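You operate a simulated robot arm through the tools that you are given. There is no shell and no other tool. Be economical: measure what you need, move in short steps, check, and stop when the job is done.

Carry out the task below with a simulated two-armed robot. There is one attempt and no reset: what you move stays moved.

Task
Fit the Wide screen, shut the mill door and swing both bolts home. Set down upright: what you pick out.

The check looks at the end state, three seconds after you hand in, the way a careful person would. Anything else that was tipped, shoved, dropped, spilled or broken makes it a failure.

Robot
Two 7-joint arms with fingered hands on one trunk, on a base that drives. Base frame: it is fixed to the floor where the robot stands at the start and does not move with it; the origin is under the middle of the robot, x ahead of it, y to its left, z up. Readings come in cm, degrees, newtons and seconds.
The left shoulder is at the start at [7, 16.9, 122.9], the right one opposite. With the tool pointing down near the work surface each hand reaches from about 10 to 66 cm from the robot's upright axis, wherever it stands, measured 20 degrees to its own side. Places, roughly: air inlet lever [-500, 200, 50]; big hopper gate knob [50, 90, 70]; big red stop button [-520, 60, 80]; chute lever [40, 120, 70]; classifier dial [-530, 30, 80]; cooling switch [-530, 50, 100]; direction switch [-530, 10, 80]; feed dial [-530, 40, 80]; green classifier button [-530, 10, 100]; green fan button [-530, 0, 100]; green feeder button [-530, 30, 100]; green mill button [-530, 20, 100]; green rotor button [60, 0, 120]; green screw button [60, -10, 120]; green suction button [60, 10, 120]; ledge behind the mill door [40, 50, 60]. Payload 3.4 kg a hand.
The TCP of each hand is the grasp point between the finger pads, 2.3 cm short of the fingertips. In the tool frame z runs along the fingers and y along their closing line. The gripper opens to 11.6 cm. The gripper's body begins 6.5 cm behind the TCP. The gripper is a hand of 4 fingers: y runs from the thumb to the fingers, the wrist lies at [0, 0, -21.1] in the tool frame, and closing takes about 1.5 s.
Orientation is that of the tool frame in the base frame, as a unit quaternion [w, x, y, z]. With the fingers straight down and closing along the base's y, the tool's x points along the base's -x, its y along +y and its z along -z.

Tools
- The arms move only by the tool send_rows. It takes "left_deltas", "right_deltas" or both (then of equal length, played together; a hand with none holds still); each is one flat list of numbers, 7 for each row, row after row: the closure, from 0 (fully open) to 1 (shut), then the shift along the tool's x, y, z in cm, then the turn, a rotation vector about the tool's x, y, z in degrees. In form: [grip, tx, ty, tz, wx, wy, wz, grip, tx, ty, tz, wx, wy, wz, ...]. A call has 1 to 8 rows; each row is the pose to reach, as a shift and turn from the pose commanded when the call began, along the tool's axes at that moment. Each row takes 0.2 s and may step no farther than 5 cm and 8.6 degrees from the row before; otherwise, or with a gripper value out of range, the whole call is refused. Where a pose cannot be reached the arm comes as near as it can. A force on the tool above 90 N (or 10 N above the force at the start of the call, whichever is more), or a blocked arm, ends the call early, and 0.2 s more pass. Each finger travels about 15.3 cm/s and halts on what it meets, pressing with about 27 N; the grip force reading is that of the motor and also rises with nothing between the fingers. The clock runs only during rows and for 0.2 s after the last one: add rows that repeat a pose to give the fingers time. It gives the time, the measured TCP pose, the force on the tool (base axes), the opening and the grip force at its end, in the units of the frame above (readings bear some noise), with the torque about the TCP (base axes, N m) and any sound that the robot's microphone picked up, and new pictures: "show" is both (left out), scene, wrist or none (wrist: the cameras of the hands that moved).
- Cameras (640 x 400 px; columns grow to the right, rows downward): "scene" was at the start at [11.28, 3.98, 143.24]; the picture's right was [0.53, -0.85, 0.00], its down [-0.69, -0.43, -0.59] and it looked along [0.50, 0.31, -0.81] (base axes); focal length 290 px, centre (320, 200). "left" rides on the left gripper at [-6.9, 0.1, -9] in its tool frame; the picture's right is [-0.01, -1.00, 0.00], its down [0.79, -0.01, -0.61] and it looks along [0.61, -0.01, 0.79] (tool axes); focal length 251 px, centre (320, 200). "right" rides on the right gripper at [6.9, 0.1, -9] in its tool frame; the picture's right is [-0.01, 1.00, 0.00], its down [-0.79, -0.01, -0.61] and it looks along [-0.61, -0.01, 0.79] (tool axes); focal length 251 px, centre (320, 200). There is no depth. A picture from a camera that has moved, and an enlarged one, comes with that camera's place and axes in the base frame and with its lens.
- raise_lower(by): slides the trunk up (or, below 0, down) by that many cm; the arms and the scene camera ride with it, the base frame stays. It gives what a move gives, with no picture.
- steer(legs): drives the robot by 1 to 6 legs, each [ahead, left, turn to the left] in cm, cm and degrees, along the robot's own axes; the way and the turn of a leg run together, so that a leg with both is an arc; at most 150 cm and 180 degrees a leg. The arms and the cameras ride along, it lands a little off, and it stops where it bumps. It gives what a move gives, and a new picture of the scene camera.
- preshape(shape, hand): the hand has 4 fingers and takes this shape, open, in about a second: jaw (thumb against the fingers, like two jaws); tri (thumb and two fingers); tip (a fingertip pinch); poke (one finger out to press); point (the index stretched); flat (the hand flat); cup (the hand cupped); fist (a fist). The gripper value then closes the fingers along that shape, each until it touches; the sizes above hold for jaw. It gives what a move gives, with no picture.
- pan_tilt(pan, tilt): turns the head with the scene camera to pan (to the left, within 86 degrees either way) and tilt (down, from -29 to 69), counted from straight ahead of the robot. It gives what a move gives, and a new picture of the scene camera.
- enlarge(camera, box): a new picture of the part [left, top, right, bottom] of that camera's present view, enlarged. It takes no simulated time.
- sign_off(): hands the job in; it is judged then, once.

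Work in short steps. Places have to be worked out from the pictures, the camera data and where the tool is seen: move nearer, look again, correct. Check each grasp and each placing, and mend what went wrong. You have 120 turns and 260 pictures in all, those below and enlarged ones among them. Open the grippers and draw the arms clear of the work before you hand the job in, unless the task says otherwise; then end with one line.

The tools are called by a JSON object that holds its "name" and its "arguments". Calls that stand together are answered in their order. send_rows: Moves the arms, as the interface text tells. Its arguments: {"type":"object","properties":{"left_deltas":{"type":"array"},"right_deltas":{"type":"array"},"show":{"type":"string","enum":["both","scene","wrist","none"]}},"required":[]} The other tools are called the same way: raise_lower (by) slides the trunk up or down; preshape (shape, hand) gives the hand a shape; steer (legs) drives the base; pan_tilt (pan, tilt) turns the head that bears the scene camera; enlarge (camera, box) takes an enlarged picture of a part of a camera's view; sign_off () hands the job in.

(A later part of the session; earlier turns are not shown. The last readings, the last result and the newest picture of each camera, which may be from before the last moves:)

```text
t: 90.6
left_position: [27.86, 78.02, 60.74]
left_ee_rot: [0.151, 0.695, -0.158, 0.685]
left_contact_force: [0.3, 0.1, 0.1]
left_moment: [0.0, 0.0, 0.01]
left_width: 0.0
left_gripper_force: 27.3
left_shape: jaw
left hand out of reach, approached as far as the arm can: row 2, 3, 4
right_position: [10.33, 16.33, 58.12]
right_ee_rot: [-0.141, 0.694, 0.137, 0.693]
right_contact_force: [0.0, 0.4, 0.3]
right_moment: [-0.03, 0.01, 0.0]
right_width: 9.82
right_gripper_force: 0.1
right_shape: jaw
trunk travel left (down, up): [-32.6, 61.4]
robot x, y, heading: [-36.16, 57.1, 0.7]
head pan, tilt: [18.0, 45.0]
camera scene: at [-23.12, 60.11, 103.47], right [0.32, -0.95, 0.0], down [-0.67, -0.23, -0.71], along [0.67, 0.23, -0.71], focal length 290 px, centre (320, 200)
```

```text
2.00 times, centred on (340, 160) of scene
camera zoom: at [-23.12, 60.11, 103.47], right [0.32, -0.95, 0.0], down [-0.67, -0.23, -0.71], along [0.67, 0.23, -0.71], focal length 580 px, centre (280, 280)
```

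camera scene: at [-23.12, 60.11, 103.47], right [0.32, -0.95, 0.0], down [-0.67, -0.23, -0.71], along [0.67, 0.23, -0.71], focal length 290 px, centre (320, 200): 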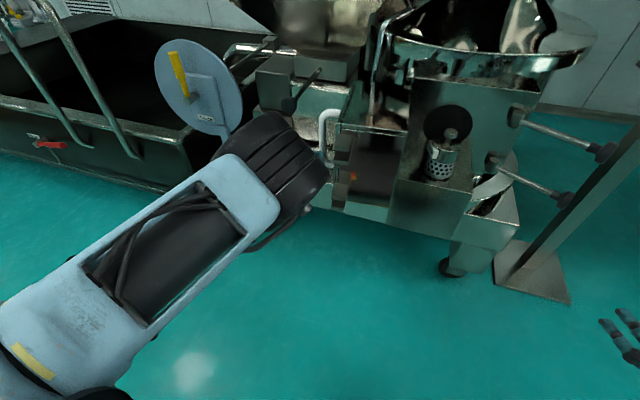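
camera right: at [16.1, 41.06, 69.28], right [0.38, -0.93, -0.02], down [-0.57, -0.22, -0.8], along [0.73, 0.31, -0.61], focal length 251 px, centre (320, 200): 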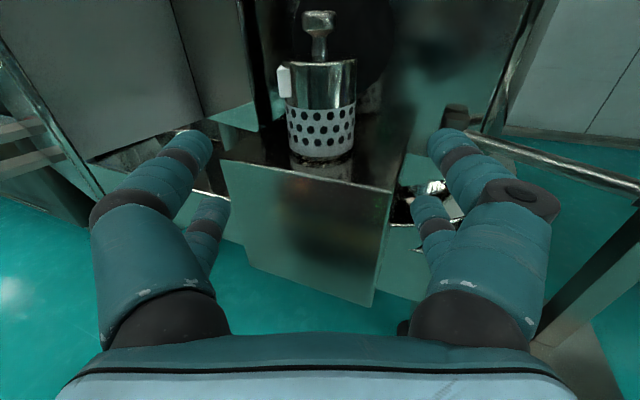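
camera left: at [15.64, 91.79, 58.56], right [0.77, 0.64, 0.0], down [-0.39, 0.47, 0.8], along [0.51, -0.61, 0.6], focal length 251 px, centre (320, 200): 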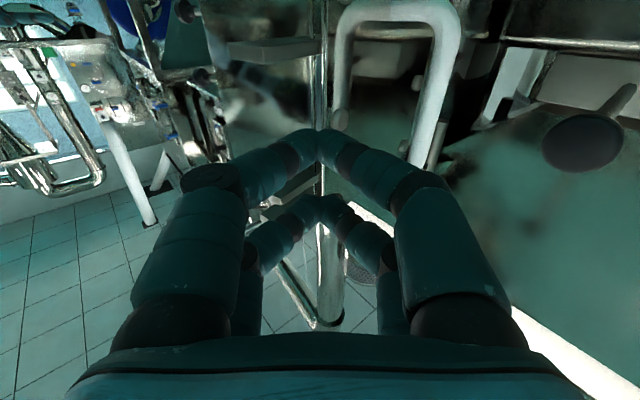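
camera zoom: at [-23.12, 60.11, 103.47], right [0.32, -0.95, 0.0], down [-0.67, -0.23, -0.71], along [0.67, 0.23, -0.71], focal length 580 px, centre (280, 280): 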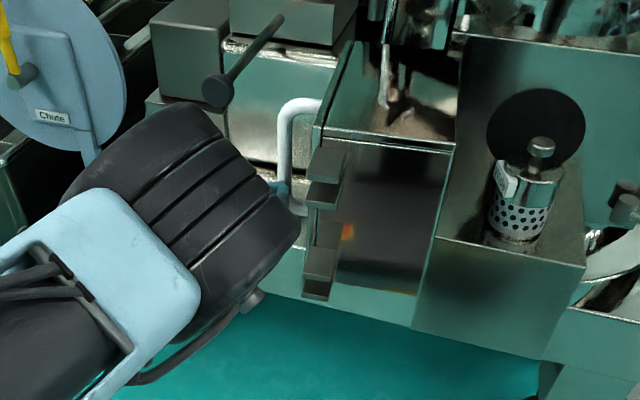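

The cramped arm pulled the hand (and door) partly back. I retract, raise over the door, and shift the robot right so the left arm has room to sweep.

{"name": "send_rows", "arguments": {"left_deltas": [1, 0, 0, -4, 0, 0, 0, 1, 1, 0, -8, 0, 0, 0, 1, 2, 0, -11, 0, 0, 0], "show": "none"}}

{"name": "raise_lower", "arguments": {"by": 20}}

{"name": "steer", "arguments": {"legs": [[0, -15, 0]]}}

```text
t: 91.4
left_position: [17.93, 82.79, 63.08]
left_ee_rot: [0.151, 0.694, -0.158, 0.686]
left_contact_force: [0.0, -0.4, -0.1]
left_moment: [-0.02, -0.01, 0.03]
left_width: 0.0
left_gripper_force: 27.2
left_shape: jaw
right_position: [10.23, 16.37, 58.04]
right_ee_rot: [-0.142, 0.694, 0.137, 0.693]
right_contact_force: [0.4, 0.0, 0.9]
right_moment: [-0.06, 0.0, 0.01]
right_width: 9.85
right_gripper_force: 0.1
right_shape: jaw
trunk travel left (down, up): [-32.6, 61.4]
robot x, y, heading: [-35.9, 57.17, 0.8]
head pan, tilt: [18.0, 45.0]
```

```text
t: 93.6
left_position: [18.03, 82.68, 83.16]
left_ee_rot: [0.15, 0.695, -0.157, 0.685]
left_contact_force: [-0.6, 0.9, 0.7]
left_moment: [-0.01, 0.01, 0.06]
left_width: 0.0
left_gripper_force: 26.9
left_shape: jaw
right_position: [10.24, 16.31, 78.1]
right_ee_rot: [-0.142, 0.694, 0.136, 0.693]
right_contact_force: [0.3, 0.2, -0.6]
right_moment: [-0.03, -0.01, 0.04]
right_width: 9.83
right_gripper_force: 0.2
right_shape: jaw
trunk travel left (down, up): [-52.6, 41.4]
robot x, y, heading: [-35.93, 57.52, 0.6]
head pan, tilt: [18.0, 45.0]
```

```text
t: 95.0
left_position: [18.03, 67.34, 83.27]
left_ee_rot: [0.149, 0.695, -0.157, 0.685]
left_contact_force: [0.3, 0.5, 0.7]
left_moment: [0.02, 0.0, -0.03]
left_width: 0.0
left_gripper_force: 26.7
left_shape: jaw
right_position: [10.54, 1.07, 78.0]
right_ee_rot: [-0.142, 0.694, 0.137, 0.693]
right_contact_force: [0.5, -0.7, 0.4]
right_moment: [0.0, 0.01, 0.03]
right_width: 9.83
right_gripper_force: 0.1
right_shape: jaw
trunk travel left (down, up): [-52.6, 41.4]
robot x, y, heading: [-35.67, 41.81, 1.0]
head pan, tilt: [18.0, 45.0]
camera scene: at [-22.96, 44.68, 123.48], right [0.32, -0.95, 0.0], down [-0.67, -0.23, -0.71], along [0.67, 0.23, -0.71], focal length 290 px, centre (320, 200)
```

scene: 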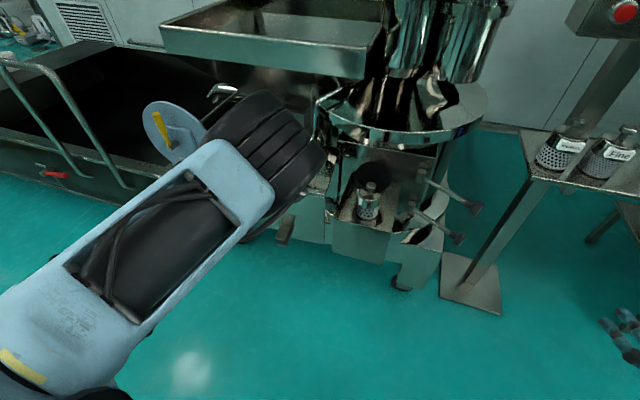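

Now swing the hand left to y≈86 (above everything), yawing back to −50°, then lower.

{"name": "send_rows", "arguments": {"left_deltas": [1, 0, -4, -2, 0, 0, 0, 1, 0, -8, -4, -6, 0, 0, 1, 0, -12, -6, -12, 0, 0, 1, 0, -15, -7, -18, 0, 0, 1, 0, -18.5, -8.6, -24, 0, 0, 1, 0, -18.5, -8.6, -24, 0, 0], "show": "scene"}}

```text
t: 96.4
left_position: [18.15, 88.0, 83.58]
left_ee_rot: [0.292, 0.649, -0.297, 0.637]
left_contact_force: [-0.2, 0.2, 0.5]
left_moment: [0.02, 0.0, 0.01]
left_width: 0.02
left_gripper_force: 27.1
left_shape: jaw
right_position: [10.49, 1.19, 77.99]
right_ee_rot: [-0.143, 0.694, 0.137, 0.693]
right_contact_force: [0.1, 0.7, -0.3]
right_moment: [-0.01, -0.04, 0.03]
right_width: 9.82
right_gripper_force: 0.0
right_shape: jaw
trunk travel left (down, up): [-52.6, 41.4]
robot x, y, heading: [-35.71, 41.99, 0.9]
head pan, tilt: [18.0, 45.0]
camera scene: at [-22.95, 44.64, 123.48], right [0.32, -0.95, 0.0], down [-0.67, -0.23, -0.71], along [0.67, 0.23, -0.71], focal length 290 px, centre (320, 200)
```

scene: 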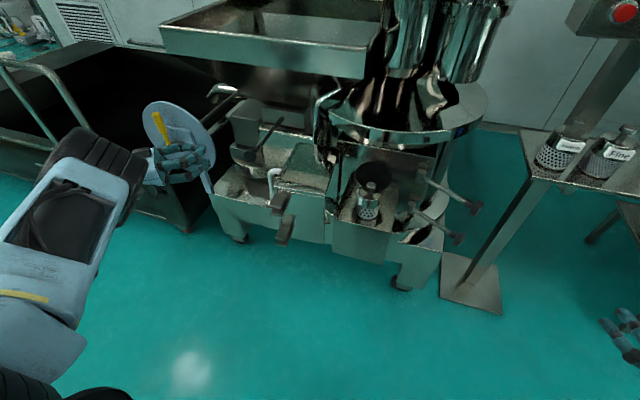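

Lower 19 cm and approach contact.

{"name": "raise_lower", "arguments": {"by": -19}}

{"name": "send_rows", "arguments": {"left_deltas": [1, 0, -0.5, 3, 0, 0, 0, 1, 0, -1, 6, 0, 0, 0, 1, 0, -1.5, 9, 0, 0, 0, 1, 0, -1.7, 11.8, 0, 0, 0], "show": "none"}}

{"name": "send_rows", "arguments": {"left_deltas": [1, 0, 1.5, 1.7, 0, 0, 0, 1, 0, 3, 3.5, 0, 0, 0, 1, 0, 4.5, 5.2, 0, 0, 0, 1, 0, 6, 7, 0, 0, 0], "show": "scene"}}

{"name": "enlarge", "arguments": {"camera": "scene", "box": [140, 80, 460, 280]}}

```text
t: 98.5
left_position: [18.28, 88.14, 64.57]
left_ee_rot: [0.291, 0.648, -0.296, 0.638]
left_contact_force: [0.9, 1.4, 0.0]
left_moment: [-0.03, 0.0, 0.0]
left_width: 0.03
left_gripper_force: 27.2
left_shape: jaw
right_position: [10.53, 1.11, 59.08]
right_ee_rot: [-0.141, 0.694, 0.137, 0.693]
right_contact_force: [0.2, 0.2, 0.4]
right_moment: [0.01, -0.03, 0.01]
right_width: 9.85
right_gripper_force: 0.0
right_shape: jaw
trunk travel left (down, up): [-33.6, 60.4]
robot x, y, heading: [-35.93, 42.1, 1.0]
head pan, tilt: [18.0, 45.0]
```

```text
t: 99.5
left_position: [27.26, 80.25, 64.32]
left_ee_rot: [0.291, 0.649, -0.296, 0.638]
left_contact_force: [-0.9, 0.1, 0.0]
left_moment: [0.02, -0.02, -0.04]
left_width: 0.02
left_gripper_force: 26.8
left_shape: jaw
right_position: [10.59, 1.14, 59.07]
right_ee_rot: [-0.141, 0.694, 0.135, 0.693]
right_contact_force: [0.8, -0.1, -0.3]
right_moment: [-0.03, -0.01, 0.02]
right_width: 9.83
right_gripper_force: 0.1
right_shape: jaw
trunk travel left (down, up): [-33.6, 60.4]
robot x, y, heading: [-36.02, 41.88, 0.9]
head pan, tilt: [18.0, 45.0]
```

```text
t: 100.5
left_position: [26.53, 72.24, 64.37]
left_ee_rot: [0.287, 0.65, -0.291, 0.64]
left_contact_force: [-47.4, 39.9, -4.7]
left_moment: [0.07, -0.05, 1.94]
left_width: 0.02
left_gripper_force: 27.1
left_shape: jaw
right_position: [10.57, 1.71, 59.52]
right_ee_rot: [-0.142, 0.692, 0.141, 0.694]
right_contact_force: [0.0, 0.5, 0.4]
right_moment: [0.04, -0.01, -0.03]
right_width: 9.84
right_gripper_force: 0.1
right_shape: jaw
trunk travel left (down, up): [-33.6, 60.4]
robot x, y, heading: [-35.32, 42.0, 0.9]
head pan, tilt: [18.0, 45.0]
camera scene: at [-23.57, 45.44, 104.52], right [0.33, -0.94, 0.01], down [-0.66, -0.24, -0.71], along [0.67, 0.23, -0.7], focal length 290 px, centre (320, 200)
```

scene: 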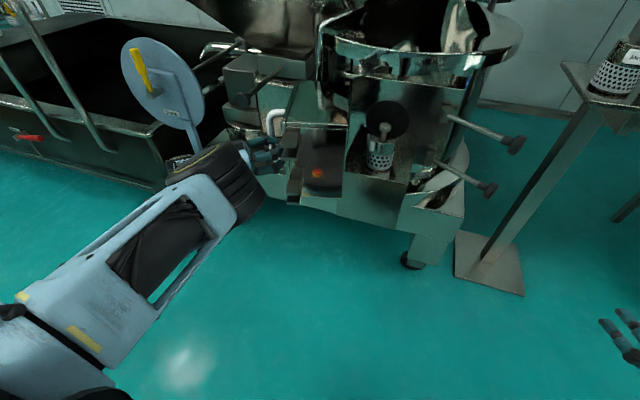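

```text
2.00 times, centred on (300, 180) of scene
camera zoom: at [-23.57, 45.44, 104.52], right [0.33, -0.94, 0.01], down [-0.66, -0.24, -0.71], along [0.67, 0.23, -0.7], focal length 580 px, centre (360, 240)
```

zoom: 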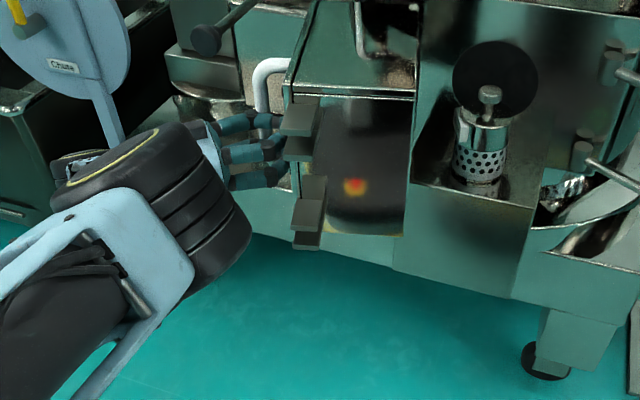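

Force is high because the push line must follow the arc toward the robot. I follow the circle with the hand yawing along with the door.

{"name": "send_rows", "arguments": {"left_deltas": [1, 0, 1.6, 0.4, 4, 0, 0, 1, 0, 3.2, 1.2, 8, 0, 0, 1, 0, 4.8, 2, 11.5, 0, 0, 1, 0, 6.4, 3, 15, 0, 0, 1, 0, 8.4, 4.7, 21.5, 0, 0, 1, 0, 10.4, 6.4, 28, 0, 0], "show": "scene"}}

{"name": "enlarge", "arguments": {"camera": "scene", "box": [140, 80, 460, 280]}}

```text
t: 101.6
left_position: [23.61, 64.89, 64.43]
left_ee_rot: [0.192, 0.685, -0.199, 0.675]
left_contact_force: [-32.6, 8.2, 7.9]
left_moment: [0.11, -0.33, 0.8]
left_width: 0.0
left_gripper_force: 26.3
left_shape: jaw
left hand out of reach, approached as far as the arm can: row 5
right_position: [10.6, 1.57, 59.29]
right_ee_rot: [-0.145, 0.691, 0.139, 0.694]
right_contact_force: [0.5, 0.2, 0.4]
right_moment: [0.02, 0.02, 0.01]
right_width: 9.85
right_gripper_force: 0.1
right_shape: jaw
trunk travel left (down, up): [-33.6, 60.4]
robot x, y, heading: [-35.99, 42.06, 1.1]
head pan, tilt: [18.0, 45.0]
stopped in row 5 (left hand): the force on the tool passed its limit at 91 N (the readings are from after the stop); the commanded pose is now the measured one
camera scene: at [-23.63, 44.79, 104.59], right [0.33, -0.94, 0.0], down [-0.66, -0.23, -0.71], along [0.67, 0.23, -0.7], focal length 290 px, centre (320, 200)
```

scene: 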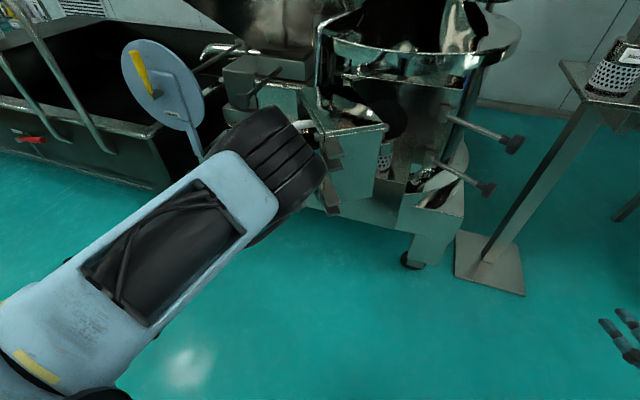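

```text
2.00 times, centred on (300, 180) of scene
camera zoom: at [-23.63, 44.79, 104.59], right [0.33, -0.94, 0.0], down [-0.66, -0.23, -0.71], along [0.67, 0.23, -0.7], focal length 580 px, centre (360, 240)
```

zoom: 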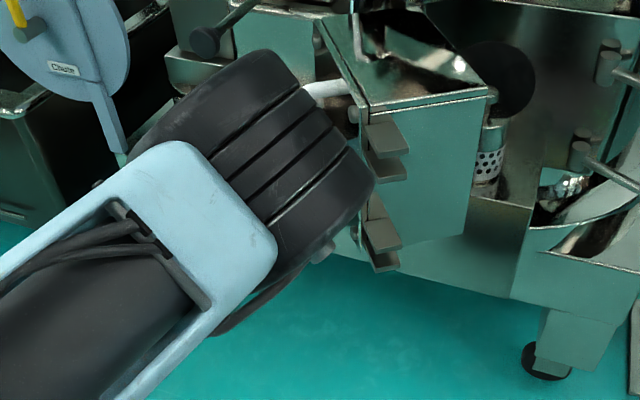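

The door is about half closed. I retract, raise, and shift the robot 20 cm right for the second half.

{"name": "send_rows", "arguments": {"left_deltas": [1, 0, 0, -3, 0, 0, 0, 1, 0, 0, -6, 0, 0, 0, 1, 0, 0, -8, 0, 0, 0], "show": "none"}}

{"name": "raise_lower", "arguments": {"by": 20}}

{"name": "steer", "arguments": {"legs": [[0, -20, 0]]}}

```text
t: 102.4
left_position: [17.28, 69.03, 64.02]
left_ee_rot: [0.195, 0.685, -0.2, 0.673]
left_contact_force: [0.2, 0.2, 0.4]
left_moment: [0.01, 0.01, 0.02]
left_width: 0.0
left_gripper_force: 26.1
left_shape: jaw
right_position: [10.79, 1.51, 59.1]
right_ee_rot: [-0.143, 0.693, 0.139, 0.692]
right_contact_force: [0.9, -0.6, -0.3]
right_moment: [0.03, -0.02, 0.02]
right_width: 9.83
right_gripper_force: 0.1
right_shape: jaw
trunk travel left (down, up): [-33.6, 60.4]
robot x, y, heading: [-35.57, 41.75, 1.0]
head pan, tilt: [18.0, 45.0]
```

```text
t: 104.5
left_position: [17.17, 69.01, 84.05]
left_ee_rot: [0.194, 0.686, -0.199, 0.672]
left_contact_force: [-0.1, -0.5, 0.7]
left_moment: [-0.03, 0.0, -0.01]
left_width: 0.0
left_gripper_force: 27.0
left_shape: jaw
right_position: [10.72, 1.29, 79.04]
right_ee_rot: [-0.143, 0.694, 0.138, 0.692]
right_contact_force: [0.1, 0.1, 0.5]
right_moment: [0.01, 0.02, 0.01]
right_width: 9.83
right_gripper_force: 0.1
right_shape: jaw
trunk travel left (down, up): [-53.6, 40.4]
robot x, y, heading: [-35.84, 41.84, 0.8]
head pan, tilt: [18.0, 45.0]
```

```text
t: 106.2
left_position: [17.6, 48.18, 84.07]
left_ee_rot: [0.196, 0.685, -0.201, 0.672]
left_contact_force: [0.6, 0.8, 0.2]
left_moment: [0.0, -0.02, 0.04]
left_width: 0.0
left_gripper_force: 26.8
left_shape: jaw
right_position: [10.92, -19.32, 79.07]
right_ee_rot: [-0.144, 0.693, 0.138, 0.693]
right_contact_force: [0.1, -0.1, -0.5]
right_moment: [0.02, 0.0, 0.02]
right_width: 9.83
right_gripper_force: 0.0
right_shape: jaw
trunk travel left (down, up): [-53.6, 40.4]
robot x, y, heading: [-35.5, 21.58, 0.9]
head pan, tilt: [18.0, 45.0]
camera scene: at [-22.68, 24.27, 124.48], right [0.32, -0.95, 0.0], down [-0.67, -0.23, -0.71], along [0.67, 0.23, -0.71], focal length 290 px, centre (320, 200)
```

scene: 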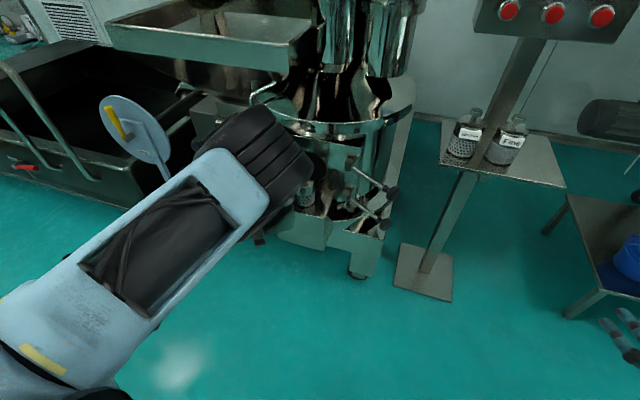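

Move the left hand left ~16 cm at this height and look at the door.

{"name": "send_rows", "arguments": {"left_deltas": [1, 0, -3.4, -2.1, 0, 0, 0, 1, 0, -6.8, -4.2, 0, 0, 0, 1, 0, -10.2, -6.3, 0, 0, 0, 1, 0, -13.6, -8.5, 0, 0, 0, 1, 0, -13.6, -8.5, 0, 0, 0], "show": "none"}}

{"name": "pan_tilt", "arguments": {"pan": 28, "tilt": 45}}

{"name": "enlarge", "arguments": {"camera": "scene", "box": [200, 90, 460, 290]}}

```text
t: 107.3
left_position: [17.88, 64.44, 84.42]
left_ee_rot: [0.195, 0.686, -0.201, 0.672]
left_contact_force: [0.2, 0.1, 0.0]
left_moment: [0.0, -0.02, 0.0]
left_width: 0.01
left_gripper_force: 27.5
left_shape: jaw
right_position: [10.93, -19.31, 79.05]
right_ee_rot: [-0.143, 0.694, 0.137, 0.693]
right_contact_force: [-0.1, -0.7, 0.5]
right_moment: [-0.01, 0.01, 0.0]
right_width: 9.85
right_gripper_force: 0.1
right_shape: jaw
trunk travel left (down, up): [-53.6, 40.4]
robot x, y, heading: [-35.5, 21.91, 1.1]
head pan, tilt: [18.0, 45.0]
```

```text
t: 108.1
left_position: [18.07, 64.63, 84.42]
left_ee_rot: [0.195, 0.686, -0.2, 0.672]
left_contact_force: [1.0, -0.7, 0.0]
left_moment: [0.0, 0.02, 0.0]
left_width: 0.0
left_gripper_force: 27.2
left_shape: jaw
right_position: [10.92, -19.2, 79.1]
right_ee_rot: [-0.142, 0.694, 0.137, 0.693]
right_contact_force: [0.1, 0.4, 0.7]
right_moment: [-0.03, 0.0, -0.01]
right_width: 9.81
right_gripper_force: 0.1
right_shape: jaw
trunk travel left (down, up): [-53.6, 40.4]
robot x, y, heading: [-35.64, 21.49, 0.7]
head pan, tilt: [28.0, 45.0]
camera scene: at [-23.26, 25.65, 124.47], right [0.48, -0.88, 0.0], down [-0.62, -0.34, -0.71], along [0.62, 0.34, -0.71], focal length 290 px, centre (320, 200)
```

scene: 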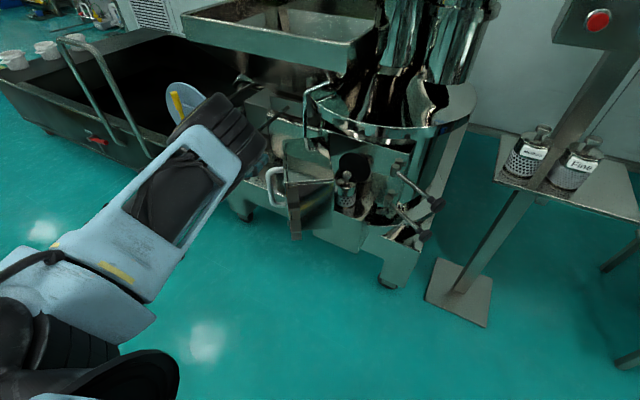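

```text
2.00 times, centred on (330, 190) of scene
camera zoom: at [-23.26, 25.65, 124.47], right [0.48, -0.88, 0.0], down [-0.62, -0.34, -0.71], along [0.62, 0.34, -0.71], focal length 580 px, centre (300, 220)
```

zoom: 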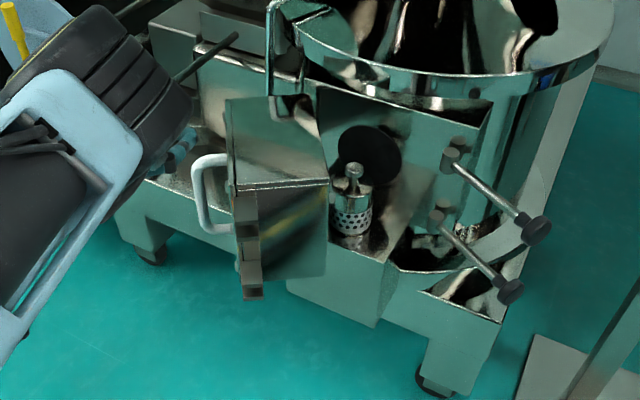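

Clear view: the door is half closed with the handle facing left-front. I back the hand to x≈13, lower to z≈66, then push forward along the hand axis.

{"name": "send_rows", "arguments": {"left_deltas": [1, 0, 0.9, -2.4, 0, 0, 0, 1, 0, 1.8, -4.8, 0, 0, 0, 1, 0, 1.8, -4.8, 0, 0, 0], "show": "none"}}

{"name": "raise_lower", "arguments": {"by": -18}}

{"name": "send_rows", "arguments": {"left_deltas": [1, 0, 0, 2.5, 0, 0, 0, 1, 0, 0, 5, 0, 0, 0, 1, 0, 0, 7, 0, 0, 0, 1, 0, 0, 9, 0, 0, 0], "show": "scene"}}

{"name": "enlarge", "arguments": {"camera": "scene", "box": [200, 50, 460, 250]}}

```text
t: 108.9
left_position: [12.97, 65.49, 84.52]
left_ee_rot: [0.195, 0.685, -0.201, 0.672]
left_contact_force: [-0.3, -0.3, -0.5]
left_moment: [0.01, -0.06, 0.01]
left_width: 0.02
left_gripper_force: 27.0
left_shape: jaw
right_position: [10.88, -19.24, 79.12]
right_ee_rot: [-0.143, 0.694, 0.137, 0.692]
right_contact_force: [0.8, -0.4, -0.6]
right_moment: [-0.04, -0.01, -0.01]
right_width: 9.85
right_gripper_force: 0.1
right_shape: jaw
trunk travel left (down, up): [-53.6, 40.4]
robot x, y, heading: [-35.44, 21.56, 1.0]
head pan, tilt: [28.0, 45.0]
```

```text
t: 110.9
left_position: [12.92, 65.5, 66.54]
left_ee_rot: [0.196, 0.685, -0.201, 0.672]
left_contact_force: [-0.1, -0.3, -0.6]
left_moment: [0.0, 0.01, -0.02]
left_width: 0.0
left_gripper_force: 26.9
left_shape: jaw
right_position: [10.75, -19.3, 61.08]
right_ee_rot: [-0.142, 0.694, 0.138, 0.693]
right_contact_force: [-1.0, -0.1, 0.0]
right_moment: [-0.01, 0.01, -0.01]
right_width: 9.87
right_gripper_force: 0.1
right_shape: jaw
trunk travel left (down, up): [-35.6, 58.4]
robot x, y, heading: [-35.37, 21.57, 0.8]
head pan, tilt: [28.0, 45.0]
```

```text
t: 111.9
left_position: [20.6, 60.62, 66.45]
left_ee_rot: [0.195, 0.686, -0.201, 0.672]
left_contact_force: [-0.4, -0.3, -0.5]
left_moment: [-0.02, -0.01, -0.01]
left_width: 0.01
left_gripper_force: 27.3
left_shape: jaw
right_position: [10.96, -19.29, 61.03]
right_ee_rot: [-0.144, 0.694, 0.138, 0.692]
right_contact_force: [0.3, 0.9, 0.6]
right_moment: [0.03, 0.01, 0.02]
right_width: 9.81
right_gripper_force: 0.0
right_shape: jaw
trunk travel left (down, up): [-35.6, 58.4]
robot x, y, heading: [-35.29, 21.36, 0.7]
head pan, tilt: [28.0, 45.0]
camera scene: at [-23.24, 25.61, 106.47], right [0.48, -0.88, 0.0], down [-0.62, -0.34, -0.71], along [0.62, 0.34, -0.71], focal length 290 px, centre (320, 200)
```

scene: 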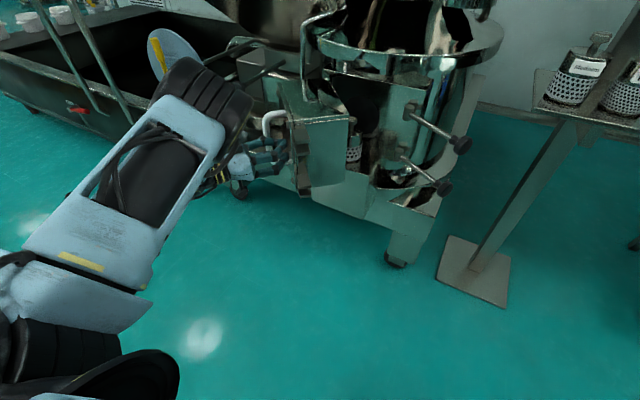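

```text
2.00 times, centred on (330, 150) of scene
camera zoom: at [-23.24, 25.61, 106.47], right [0.48, -0.88, 0.0], down [-0.62, -0.34, -0.71], along [0.62, 0.34, -0.71], focal length 580 px, centre (300, 300)
```

zoom: 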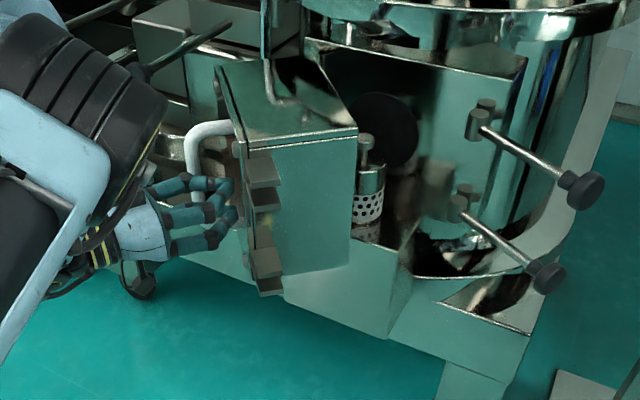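

Fingertips are at the door face by the ears. Push on along the arc with small steps.

{"name": "send_rows", "arguments": {"left_deltas": [1, 0, 1.2, 1.8, 0, 0, 0, 1, 0, 2.5, 3.7, 0, 0, 0, 1, 0, 3.7, 5.5, 0, 0, 0, 1, 0, 4.6, 8, 0, 0, 0, 1, 0, 5.5, 10.8, 0, 0, 0], "show": "scene"}}

{"name": "enlarge", "arguments": {"camera": "scene", "box": [200, 50, 460, 250]}}

```text
t: 112.9
left_position: [23.92, 51.81, 66.52]
left_ee_rot: [0.199, 0.685, -0.203, 0.671]
left_contact_force: [-42.2, -16.6, 14.3]
left_moment: [-0.07, -0.97, 0.75]
left_width: 0.0
left_gripper_force: 27.3
left_shape: jaw
right_position: [10.37, -19.38, 61.31]
right_ee_rot: [-0.145, 0.69, 0.138, 0.695]
right_contact_force: [-0.4, 0.2, -0.1]
right_moment: [-0.02, 0.01, -0.01]
right_width: 9.83
right_gripper_force: 0.1
right_shape: jaw
trunk travel left (down, up): [-35.6, 58.4]
robot x, y, heading: [-36.03, 21.43, 0.8]
head pan, tilt: [28.0, 45.0]
stopped in row 5 (left hand): the force on the tool passed its limit at 101 N (the readings are from after the stop); the commanded pose is now the measured one
camera scene: at [-24.32, 25.18, 106.64], right [0.48, -0.87, 0.0], down [-0.61, -0.34, -0.71], along [0.62, 0.35, -0.7], focal length 290 px, centre (320, 200)
```

scene: 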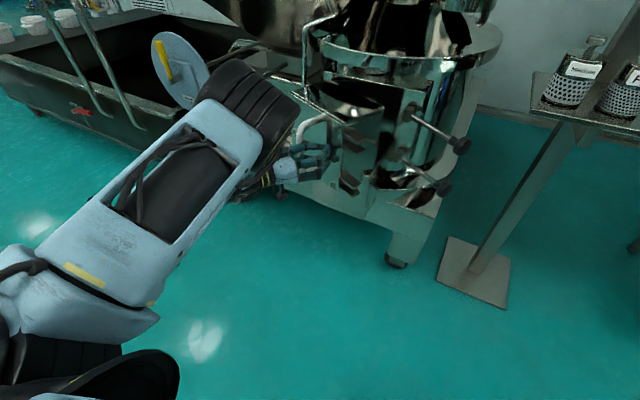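

```text
2.00 times, centred on (330, 150) of scene
camera zoom: at [-24.32, 25.18, 106.64], right [0.48, -0.87, 0.0], down [-0.61, -0.34, -0.71], along [0.62, 0.35, -0.7], focal length 580 px, centre (300, 300)
```

zoom: 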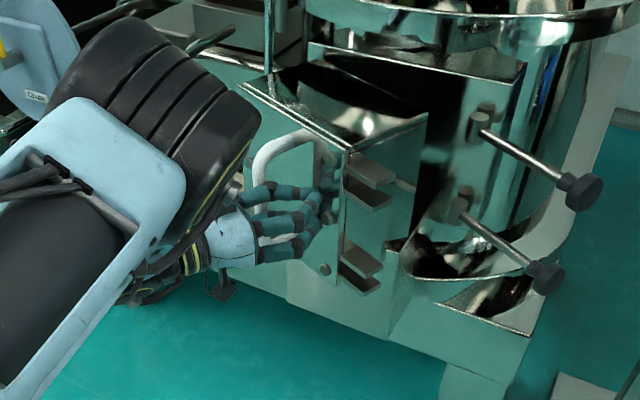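

Door is roughly 75–80 % closed. Push more gently, mostly forward, in small steps.

{"name": "send_rows", "arguments": {"left_deltas": [1, 0, 0, 0.7, 0, 0, 0, 1, 0, 0.1, 1.4, 0, 0, 0, 1, 0, 0.2, 2.1, 0, 0, 0, 1, 0, 0.3, 2.8, 0, 0, 0, 1, 0, 0.4, 3.5, 0, 0, 0, 1, 0, 0.5, 4.2, 0, 0, 0], "show": "both"}}

{"name": "enlarge", "arguments": {"camera": "scene", "box": [200, 50, 460, 250]}}

```text
t: 113.5
left_position: [24.32, 51.09, 66.13]
left_ee_rot: [0.203, 0.687, -0.202, 0.668]
left_contact_force: [-40.7, -16.9, 12.8]
left_moment: [-0.02, -0.3, 0.9]
left_width: 0.0
left_gripper_force: 26.8
left_shape: jaw
right_position: [10.46, -19.29, 61.35]
right_ee_rot: [-0.146, 0.69, 0.137, 0.696]
right_contact_force: [0.4, 0.0, -1.0]
right_moment: [0.02, 0.03, 0.01]
right_width: 9.81
right_gripper_force: 0.1
right_shape: jaw
trunk travel left (down, up): [-35.6, 58.4]
robot x, y, heading: [-36.15, 21.48, 1.0]
head pan, tilt: [28.0, 45.0]
stopped in row 2 (left hand): the force on the tool passed its limit at 95 N (the readings are from after the stop); the commanded pose is now the measured one
camera scene: at [-24.45, 25.22, 106.6], right [0.49, -0.87, 0.0], down [-0.61, -0.34, -0.71], along [0.62, 0.35, -0.7], focal length 290 px, centre (320, 200)
camera left: at [16.56, 55.87, 59.44], right [0.55, 0.83, -0.02], down [-0.48, 0.33, 0.81], along [0.68, -0.44, 0.59], focal length 251 px, centre (320, 200)
```

scene: 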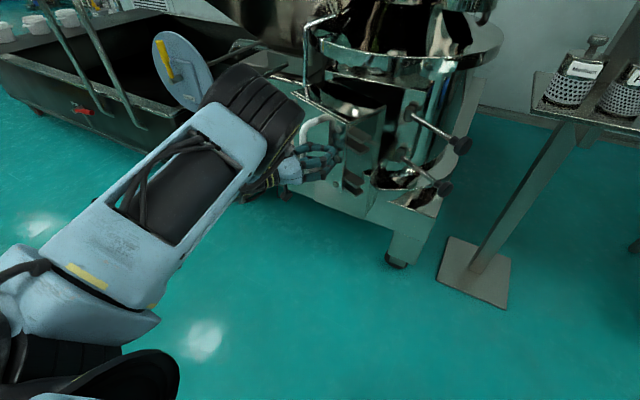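
left: 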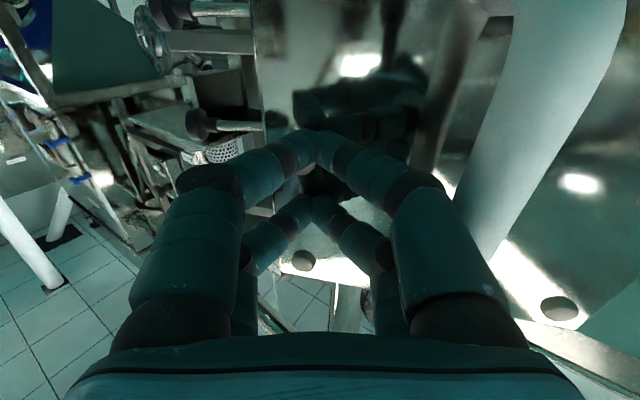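

```text
2.00 times, centred on (330, 150) of scene
camera zoom: at [-24.45, 25.22, 106.6], right [0.49, -0.87, 0.0], down [-0.61, -0.34, -0.71], along [0.62, 0.35, -0.7], focal length 580 px, centre (300, 300)
```

zoom: 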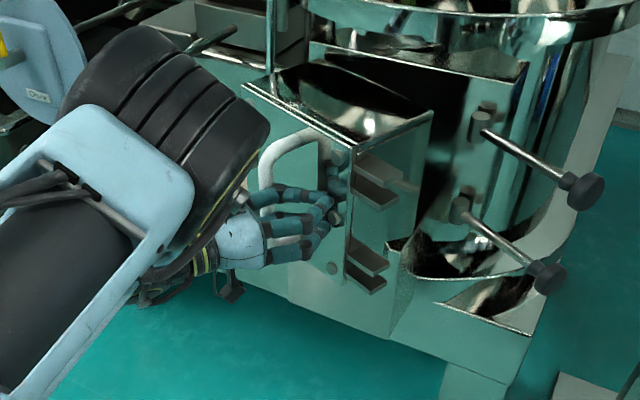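

The hinge seems stiff (≈45 N static). I push slower, 0.35 cm per row.

{"name": "send_rows", "arguments": {"left_deltas": [1, 0, 0, 0.3, 0, 0, 0, 1, 0, 0, 0.6, 0, 0, 0, 1, 0, 0, 0.9, 0, 0, 0, 1, 0, 0, 1.2, 0, 0, 0, 1, 0, 0, 1.5, 0, 0, 0, 1, 0, 0, 1.8, 0, 0, 0, 1, 0, 0, 2.1, 0, 0, 0, 1, 0, 0, 2.4, 0, 0, 0], "show": "scene"}}

{"name": "enlarge", "arguments": {"camera": "scene", "box": [200, 50, 460, 250]}}

```text
t: 114.2
left_position: [24.74, 50.33, 65.91]
left_ee_rot: [0.207, 0.687, -0.204, 0.666]
left_contact_force: [-39.4, -19.9, 11.7]
left_moment: [-0.07, -0.52, 0.3]
left_width: 0.0
left_gripper_force: 27.0
left_shape: jaw
right_position: [10.19, -19.24, 61.35]
right_ee_rot: [-0.145, 0.69, 0.137, 0.696]
right_contact_force: [-0.3, -0.1, -0.3]
right_moment: [-0.02, -0.01, -0.04]
right_width: 9.83
right_gripper_force: 0.0
right_shape: jaw
trunk travel left (down, up): [-35.6, 58.4]
robot x, y, heading: [-35.89, 21.45, 1.2]
head pan, tilt: [28.0, 45.0]
stopped in row 3 (left hand): the force on the tool passed its limit at 93 N (the readings are from after the stop); the commanded pose is now the measured one
camera scene: at [-24.52, 25.2, 106.61], right [0.49, -0.87, 0.0], down [-0.61, -0.34, -0.71], along [0.62, 0.35, -0.7], focal length 290 px, centre (320, 200)
```

scene: 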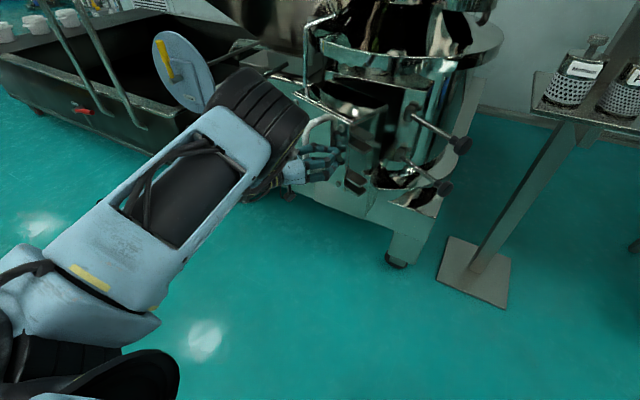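

```text
2.00 times, centred on (330, 150) of scene
camera zoom: at [-24.52, 25.2, 106.61], right [0.49, -0.87, 0.0], down [-0.61, -0.34, -0.71], along [0.62, 0.35, -0.7], focal length 580 px, centre (300, 300)
```

zoom: 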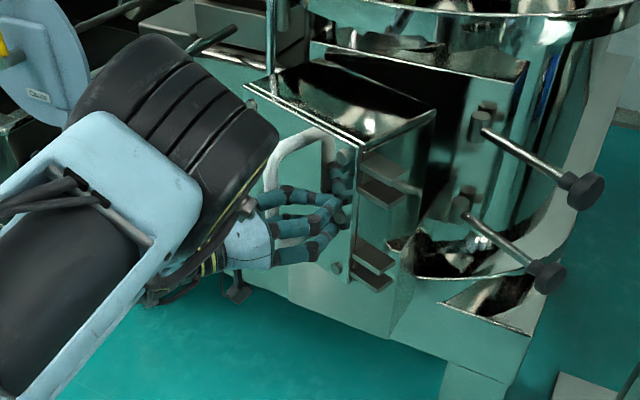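

It creeps with ~45 N resistance; I look closer at the door edge and ledge for interference.

{"name": "enlarge", "arguments": {"camera": "scene", "box": [300, 80, 440, 210]}}

```text
3.08 times, centred on (370, 145) of scene
camera zoom: at [-24.52, 25.2, 106.61], right [0.49, -0.87, 0.0], down [-0.61, -0.34, -0.71], along [0.62, 0.35, -0.7], focal length 892 px, centre (166, 369)
```

zoom: 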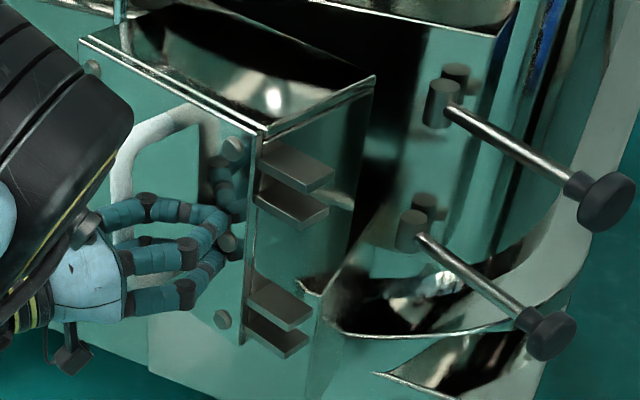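

No interference visible: door bottom clears the ledge. I adjust the push direction to be more square to the face (nearly +x).

{"name": "send_rows", "arguments": {"left_deltas": [1, 0, -0.3, 0.5, 0, 0, 0, 1, 0, -0.5, 0.9, 0, 0, 0, 1, 0, -0.7, 1.4, 0, 0, 0, 1, 0, -0.9, 1.9, 0, 0, 0, 1, 0, -1.1, 2.4, 0, 0, 0, 1, 0, -1.3, 2.9, 0, 0, 0, 1, 0, -1.5, 3.4, 0, 0, 0, 1, 0, -1.7, 3.9, 0, 0, 0], "show": "scene"}}

{"name": "enlarge", "arguments": {"camera": "scene", "box": [240, 60, 440, 220]}}

```text
t: 114.7
left_position: [24.82, 50.0, 65.47]
left_ee_rot: [0.212, 0.69, -0.204, 0.661]
left_contact_force: [-42.9, -22.3, 11.5]
left_moment: [-0.07, -0.59, 0.19]
left_width: 0.0
left_gripper_force: 26.9
left_shape: jaw
right_position: [10.19, -19.33, 61.34]
right_ee_rot: [-0.146, 0.69, 0.14, 0.695]
right_contact_force: [-0.7, 0.5, 0.3]
right_moment: [0.0, -0.01, 0.0]
right_width: 9.88
right_gripper_force: 0.0
right_shape: jaw
trunk travel left (down, up): [-35.6, 58.4]
robot x, y, heading: [-36.42, 21.24, 1.1]
head pan, tilt: [28.0, 45.0]
stopped in row 2 (left hand): the force on the tool passed its limit at 98 N (the readings are from after the stop); the commanded pose is now the measured one
camera scene: at [-24.71, 25.11, 106.61], right [0.49, -0.87, 0.0], down [-0.61, -0.34, -0.71], along [0.62, 0.35, -0.7], focal length 290 px, centre (320, 200)
```

scene: 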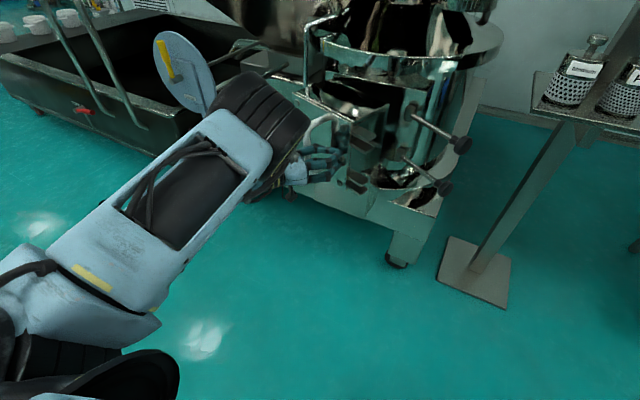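

```text
2.50 times, centred on (340, 140) of scene
camera zoom: at [-24.71, 25.11, 106.61], right [0.49, -0.87, 0.0], down [-0.61, -0.34, -0.71], along [0.62, 0.35, -0.7], focal length 725 px, centre (270, 350)
```

zoom: 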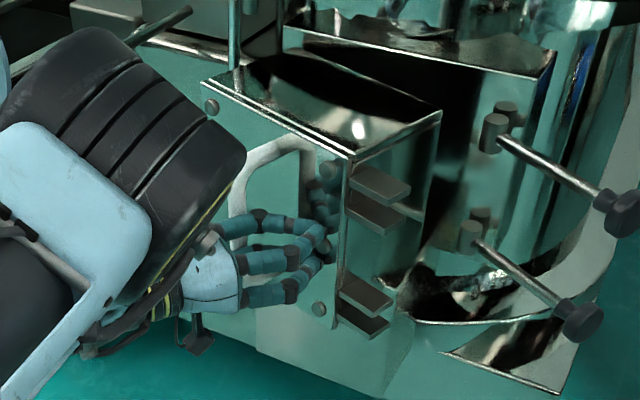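

The hand's left side is likely wedged against the handle (sideways reaction). I retract, shift toward the free end, yaw +12°, and push again clear of the handle.

{"name": "send_rows", "arguments": {"left_deltas": [1, 0, 0, -2.5, 0, 0, 0, 1, 0, 0, -5, 0, 0, 0, 1, 0, 1.5, -5, 6, 0, 0, 1, 0, 3.2, -5, 12, 0, 0, 1, 0, 3.2, -5, 12, 0, 0], "show": "scene"}}

{"name": "enlarge", "arguments": {"camera": "scene", "box": [240, 60, 440, 220]}}

```text
t: 115.9
left_position: [19.5, 50.68, 65.08]
left_ee_rot: [0.137, 0.71, -0.13, 0.678]
left_contact_force: [-0.7, -0.3, 0.3]
left_moment: [0.0, 0.01, 0.05]
left_width: 0.0
left_gripper_force: 27.1
left_shape: jaw
right_position: [10.56, -19.06, 61.12]
right_ee_rot: [-0.143, 0.693, 0.139, 0.692]
right_contact_force: [-0.6, 0.9, 0.2]
right_moment: [-0.01, -0.03, 0.0]
right_width: 9.82
right_gripper_force: 0.0
right_shape: jaw
trunk travel left (down, up): [-35.6, 58.4]
robot x, y, heading: [-35.91, 21.21, 1.4]
head pan, tilt: [28.0, 45.0]
camera scene: at [-23.8, 25.6, 106.47], right [0.49, -0.87, 0.0], down [-0.62, -0.35, -0.71], along [0.62, 0.34, -0.71], focal length 290 px, centre (320, 200)
```

scene: 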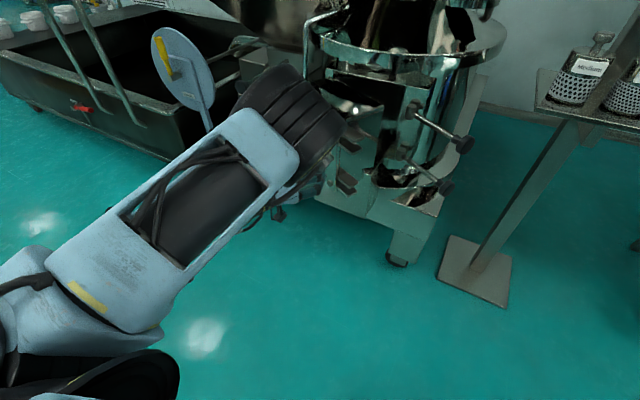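

```text
2.50 times, centred on (340, 140) of scene
camera zoom: at [-23.8, 25.6, 106.47], right [0.49, -0.87, 0.0], down [-0.62, -0.35, -0.71], along [0.62, 0.34, -0.71], focal length 725 px, centre (270, 350)
```

zoom: 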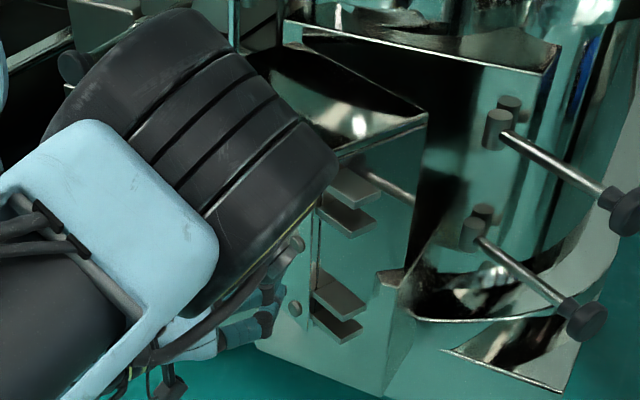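

Now push forward again, slower near contact.

{"name": "send_rows", "arguments": {"left_deltas": [1, 0, -0.3, 1.8, 0, 0, 0, 1, 0, -0.5, 3.5, 0, 0, 0, 1, 0, -0.7, 4.5, 0, 0, 0, 1, 0, -0.9, 5.2, 0, 0, 0, 1, 0, -1, 5.9, 0, 0, 0, 1, 0, -1.1, 6.6, 0, 0, 0, 1, 0, -1.2, 7.3, 0, 0, 0, 1, 0, -1.3, 8, 0, 0, 0], "show": "scene"}}

{"name": "enlarge", "arguments": {"camera": "scene", "box": [240, 60, 440, 220]}}

```text
t: 117.7
left_position: [26.44, 47.93, 64.93]
left_ee_rot: [0.144, 0.711, -0.138, 0.675]
left_contact_force: [-27.0, -25.7, 10.0]
left_moment: [0.03, -0.32, -0.97]
left_width: 0.02
left_gripper_force: 27.0
left_shape: jaw
right_position: [10.07, -19.35, 61.17]
right_ee_rot: [-0.144, 0.692, 0.138, 0.694]
right_contact_force: [-0.8, -0.6, -0.4]
right_moment: [0.0, 0.01, 0.0]
right_width: 9.84
right_gripper_force: 0.0
right_shape: jaw
trunk travel left (down, up): [-35.6, 58.4]
robot x, y, heading: [-35.52, 21.17, 0.9]
head pan, tilt: [28.0, 45.0]
stopped in row 8 (left hand): the force on the tool passed its limit at 96 N (the readings are from after the stop); the commanded pose is now the measured one
camera scene: at [-24.49, 25.06, 106.62], right [0.49, -0.87, 0.0], down [-0.61, -0.34, -0.71], along [0.62, 0.35, -0.7], focal length 290 px, centre (320, 200)
```

scene: 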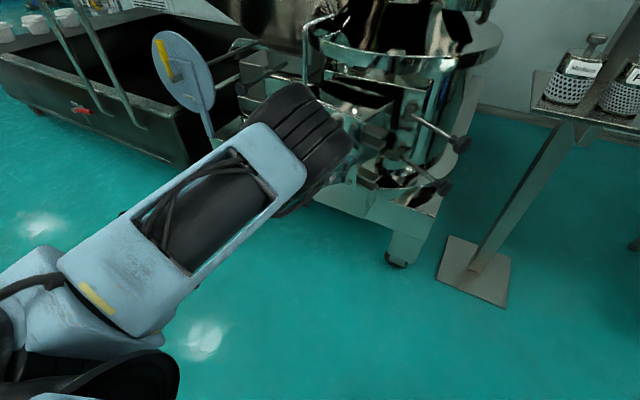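

```text
2.50 times, centred on (340, 140) of scene
camera zoom: at [-24.49, 25.06, 106.62], right [0.49, -0.87, 0.0], down [-0.61, -0.34, -0.71], along [0.62, 0.35, -0.7], focal length 725 px, centre (270, 350)
```

zoom: 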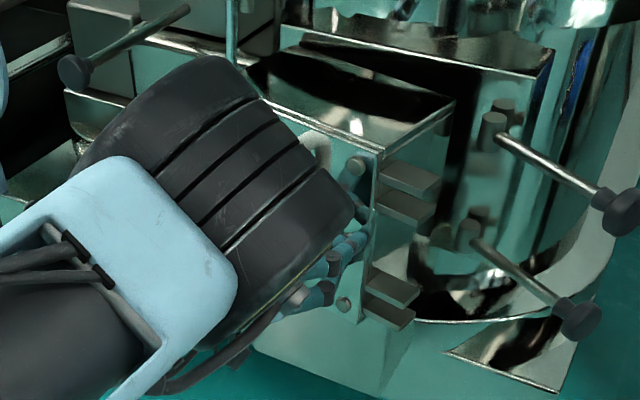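

Good progress. Continue pushing with a small +y component to counter the sideways slip.

{"name": "send_rows", "arguments": {"left_deltas": [1, 0, -0.5, 0.4, 0, 0, 0, 1, 0, -0.8, 0.9, 0, 0, 0, 1, 0, -1.1, 1.4, 0, 0, 0, 1, 0, -1.4, 1.9, 0, 0, 0, 1, 0, -1.6, 2.4, 0, 0, 0, 1, 0, -1.8, 2.9, 0, 0, 0, 1, 0, -2.1, 3.5, 0, 0, 0], "show": "scene"}}

{"name": "enlarge", "arguments": {"camera": "scene", "box": [240, 60, 440, 220]}}

```text
t: 118.2
left_position: [26.78, 47.24, 64.64]
left_ee_rot: [0.153, 0.711, -0.142, 0.671]
left_contact_force: [-30.8, -29.5, 12.2]
left_moment: [-0.22, -0.22, -0.97]
left_width: 0.0
left_gripper_force: 27.6
left_shape: jaw
right_position: [9.89, -19.69, 61.2]
right_ee_rot: [-0.145, 0.691, 0.137, 0.695]
right_contact_force: [-0.1, -0.1, 0.4]
right_moment: [-0.02, 0.02, 0.02]
right_width: 9.86
right_gripper_force: 0.0
right_shape: jaw
trunk travel left (down, up): [-35.6, 58.4]
robot x, y, heading: [-36.55, 20.75, 0.8]
head pan, tilt: [28.0, 45.0]
stopped in row 2 (left hand): the force on the tool passed its limit at 97 N (the readings are from after the stop); the commanded pose is now the measured one
camera scene: at [-24.72, 24.89, 106.6], right [0.48, -0.87, 0.0], down [-0.61, -0.34, -0.71], along [0.62, 0.35, -0.7], focal length 290 px, centre (320, 200)
```

scene: 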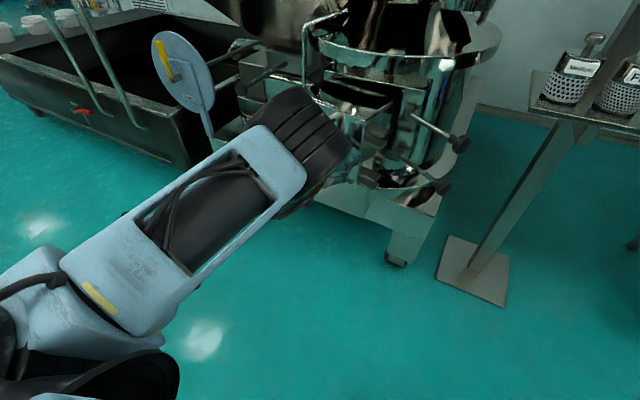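

```text
2.50 times, centred on (340, 140) of scene
camera zoom: at [-24.72, 24.89, 106.6], right [0.48, -0.87, 0.0], down [-0.61, -0.34, -0.71], along [0.62, 0.35, -0.7], focal length 725 px, centre (270, 350)
```

zoom: 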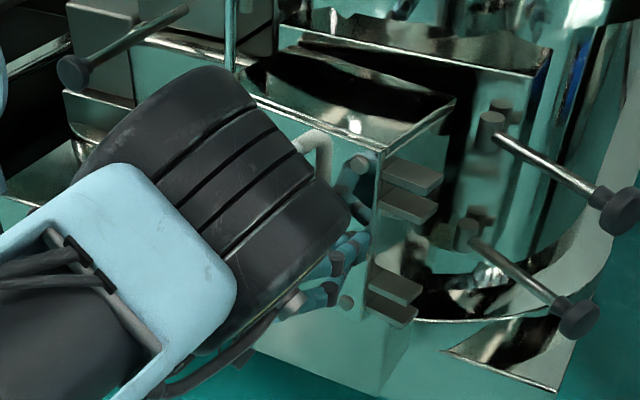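

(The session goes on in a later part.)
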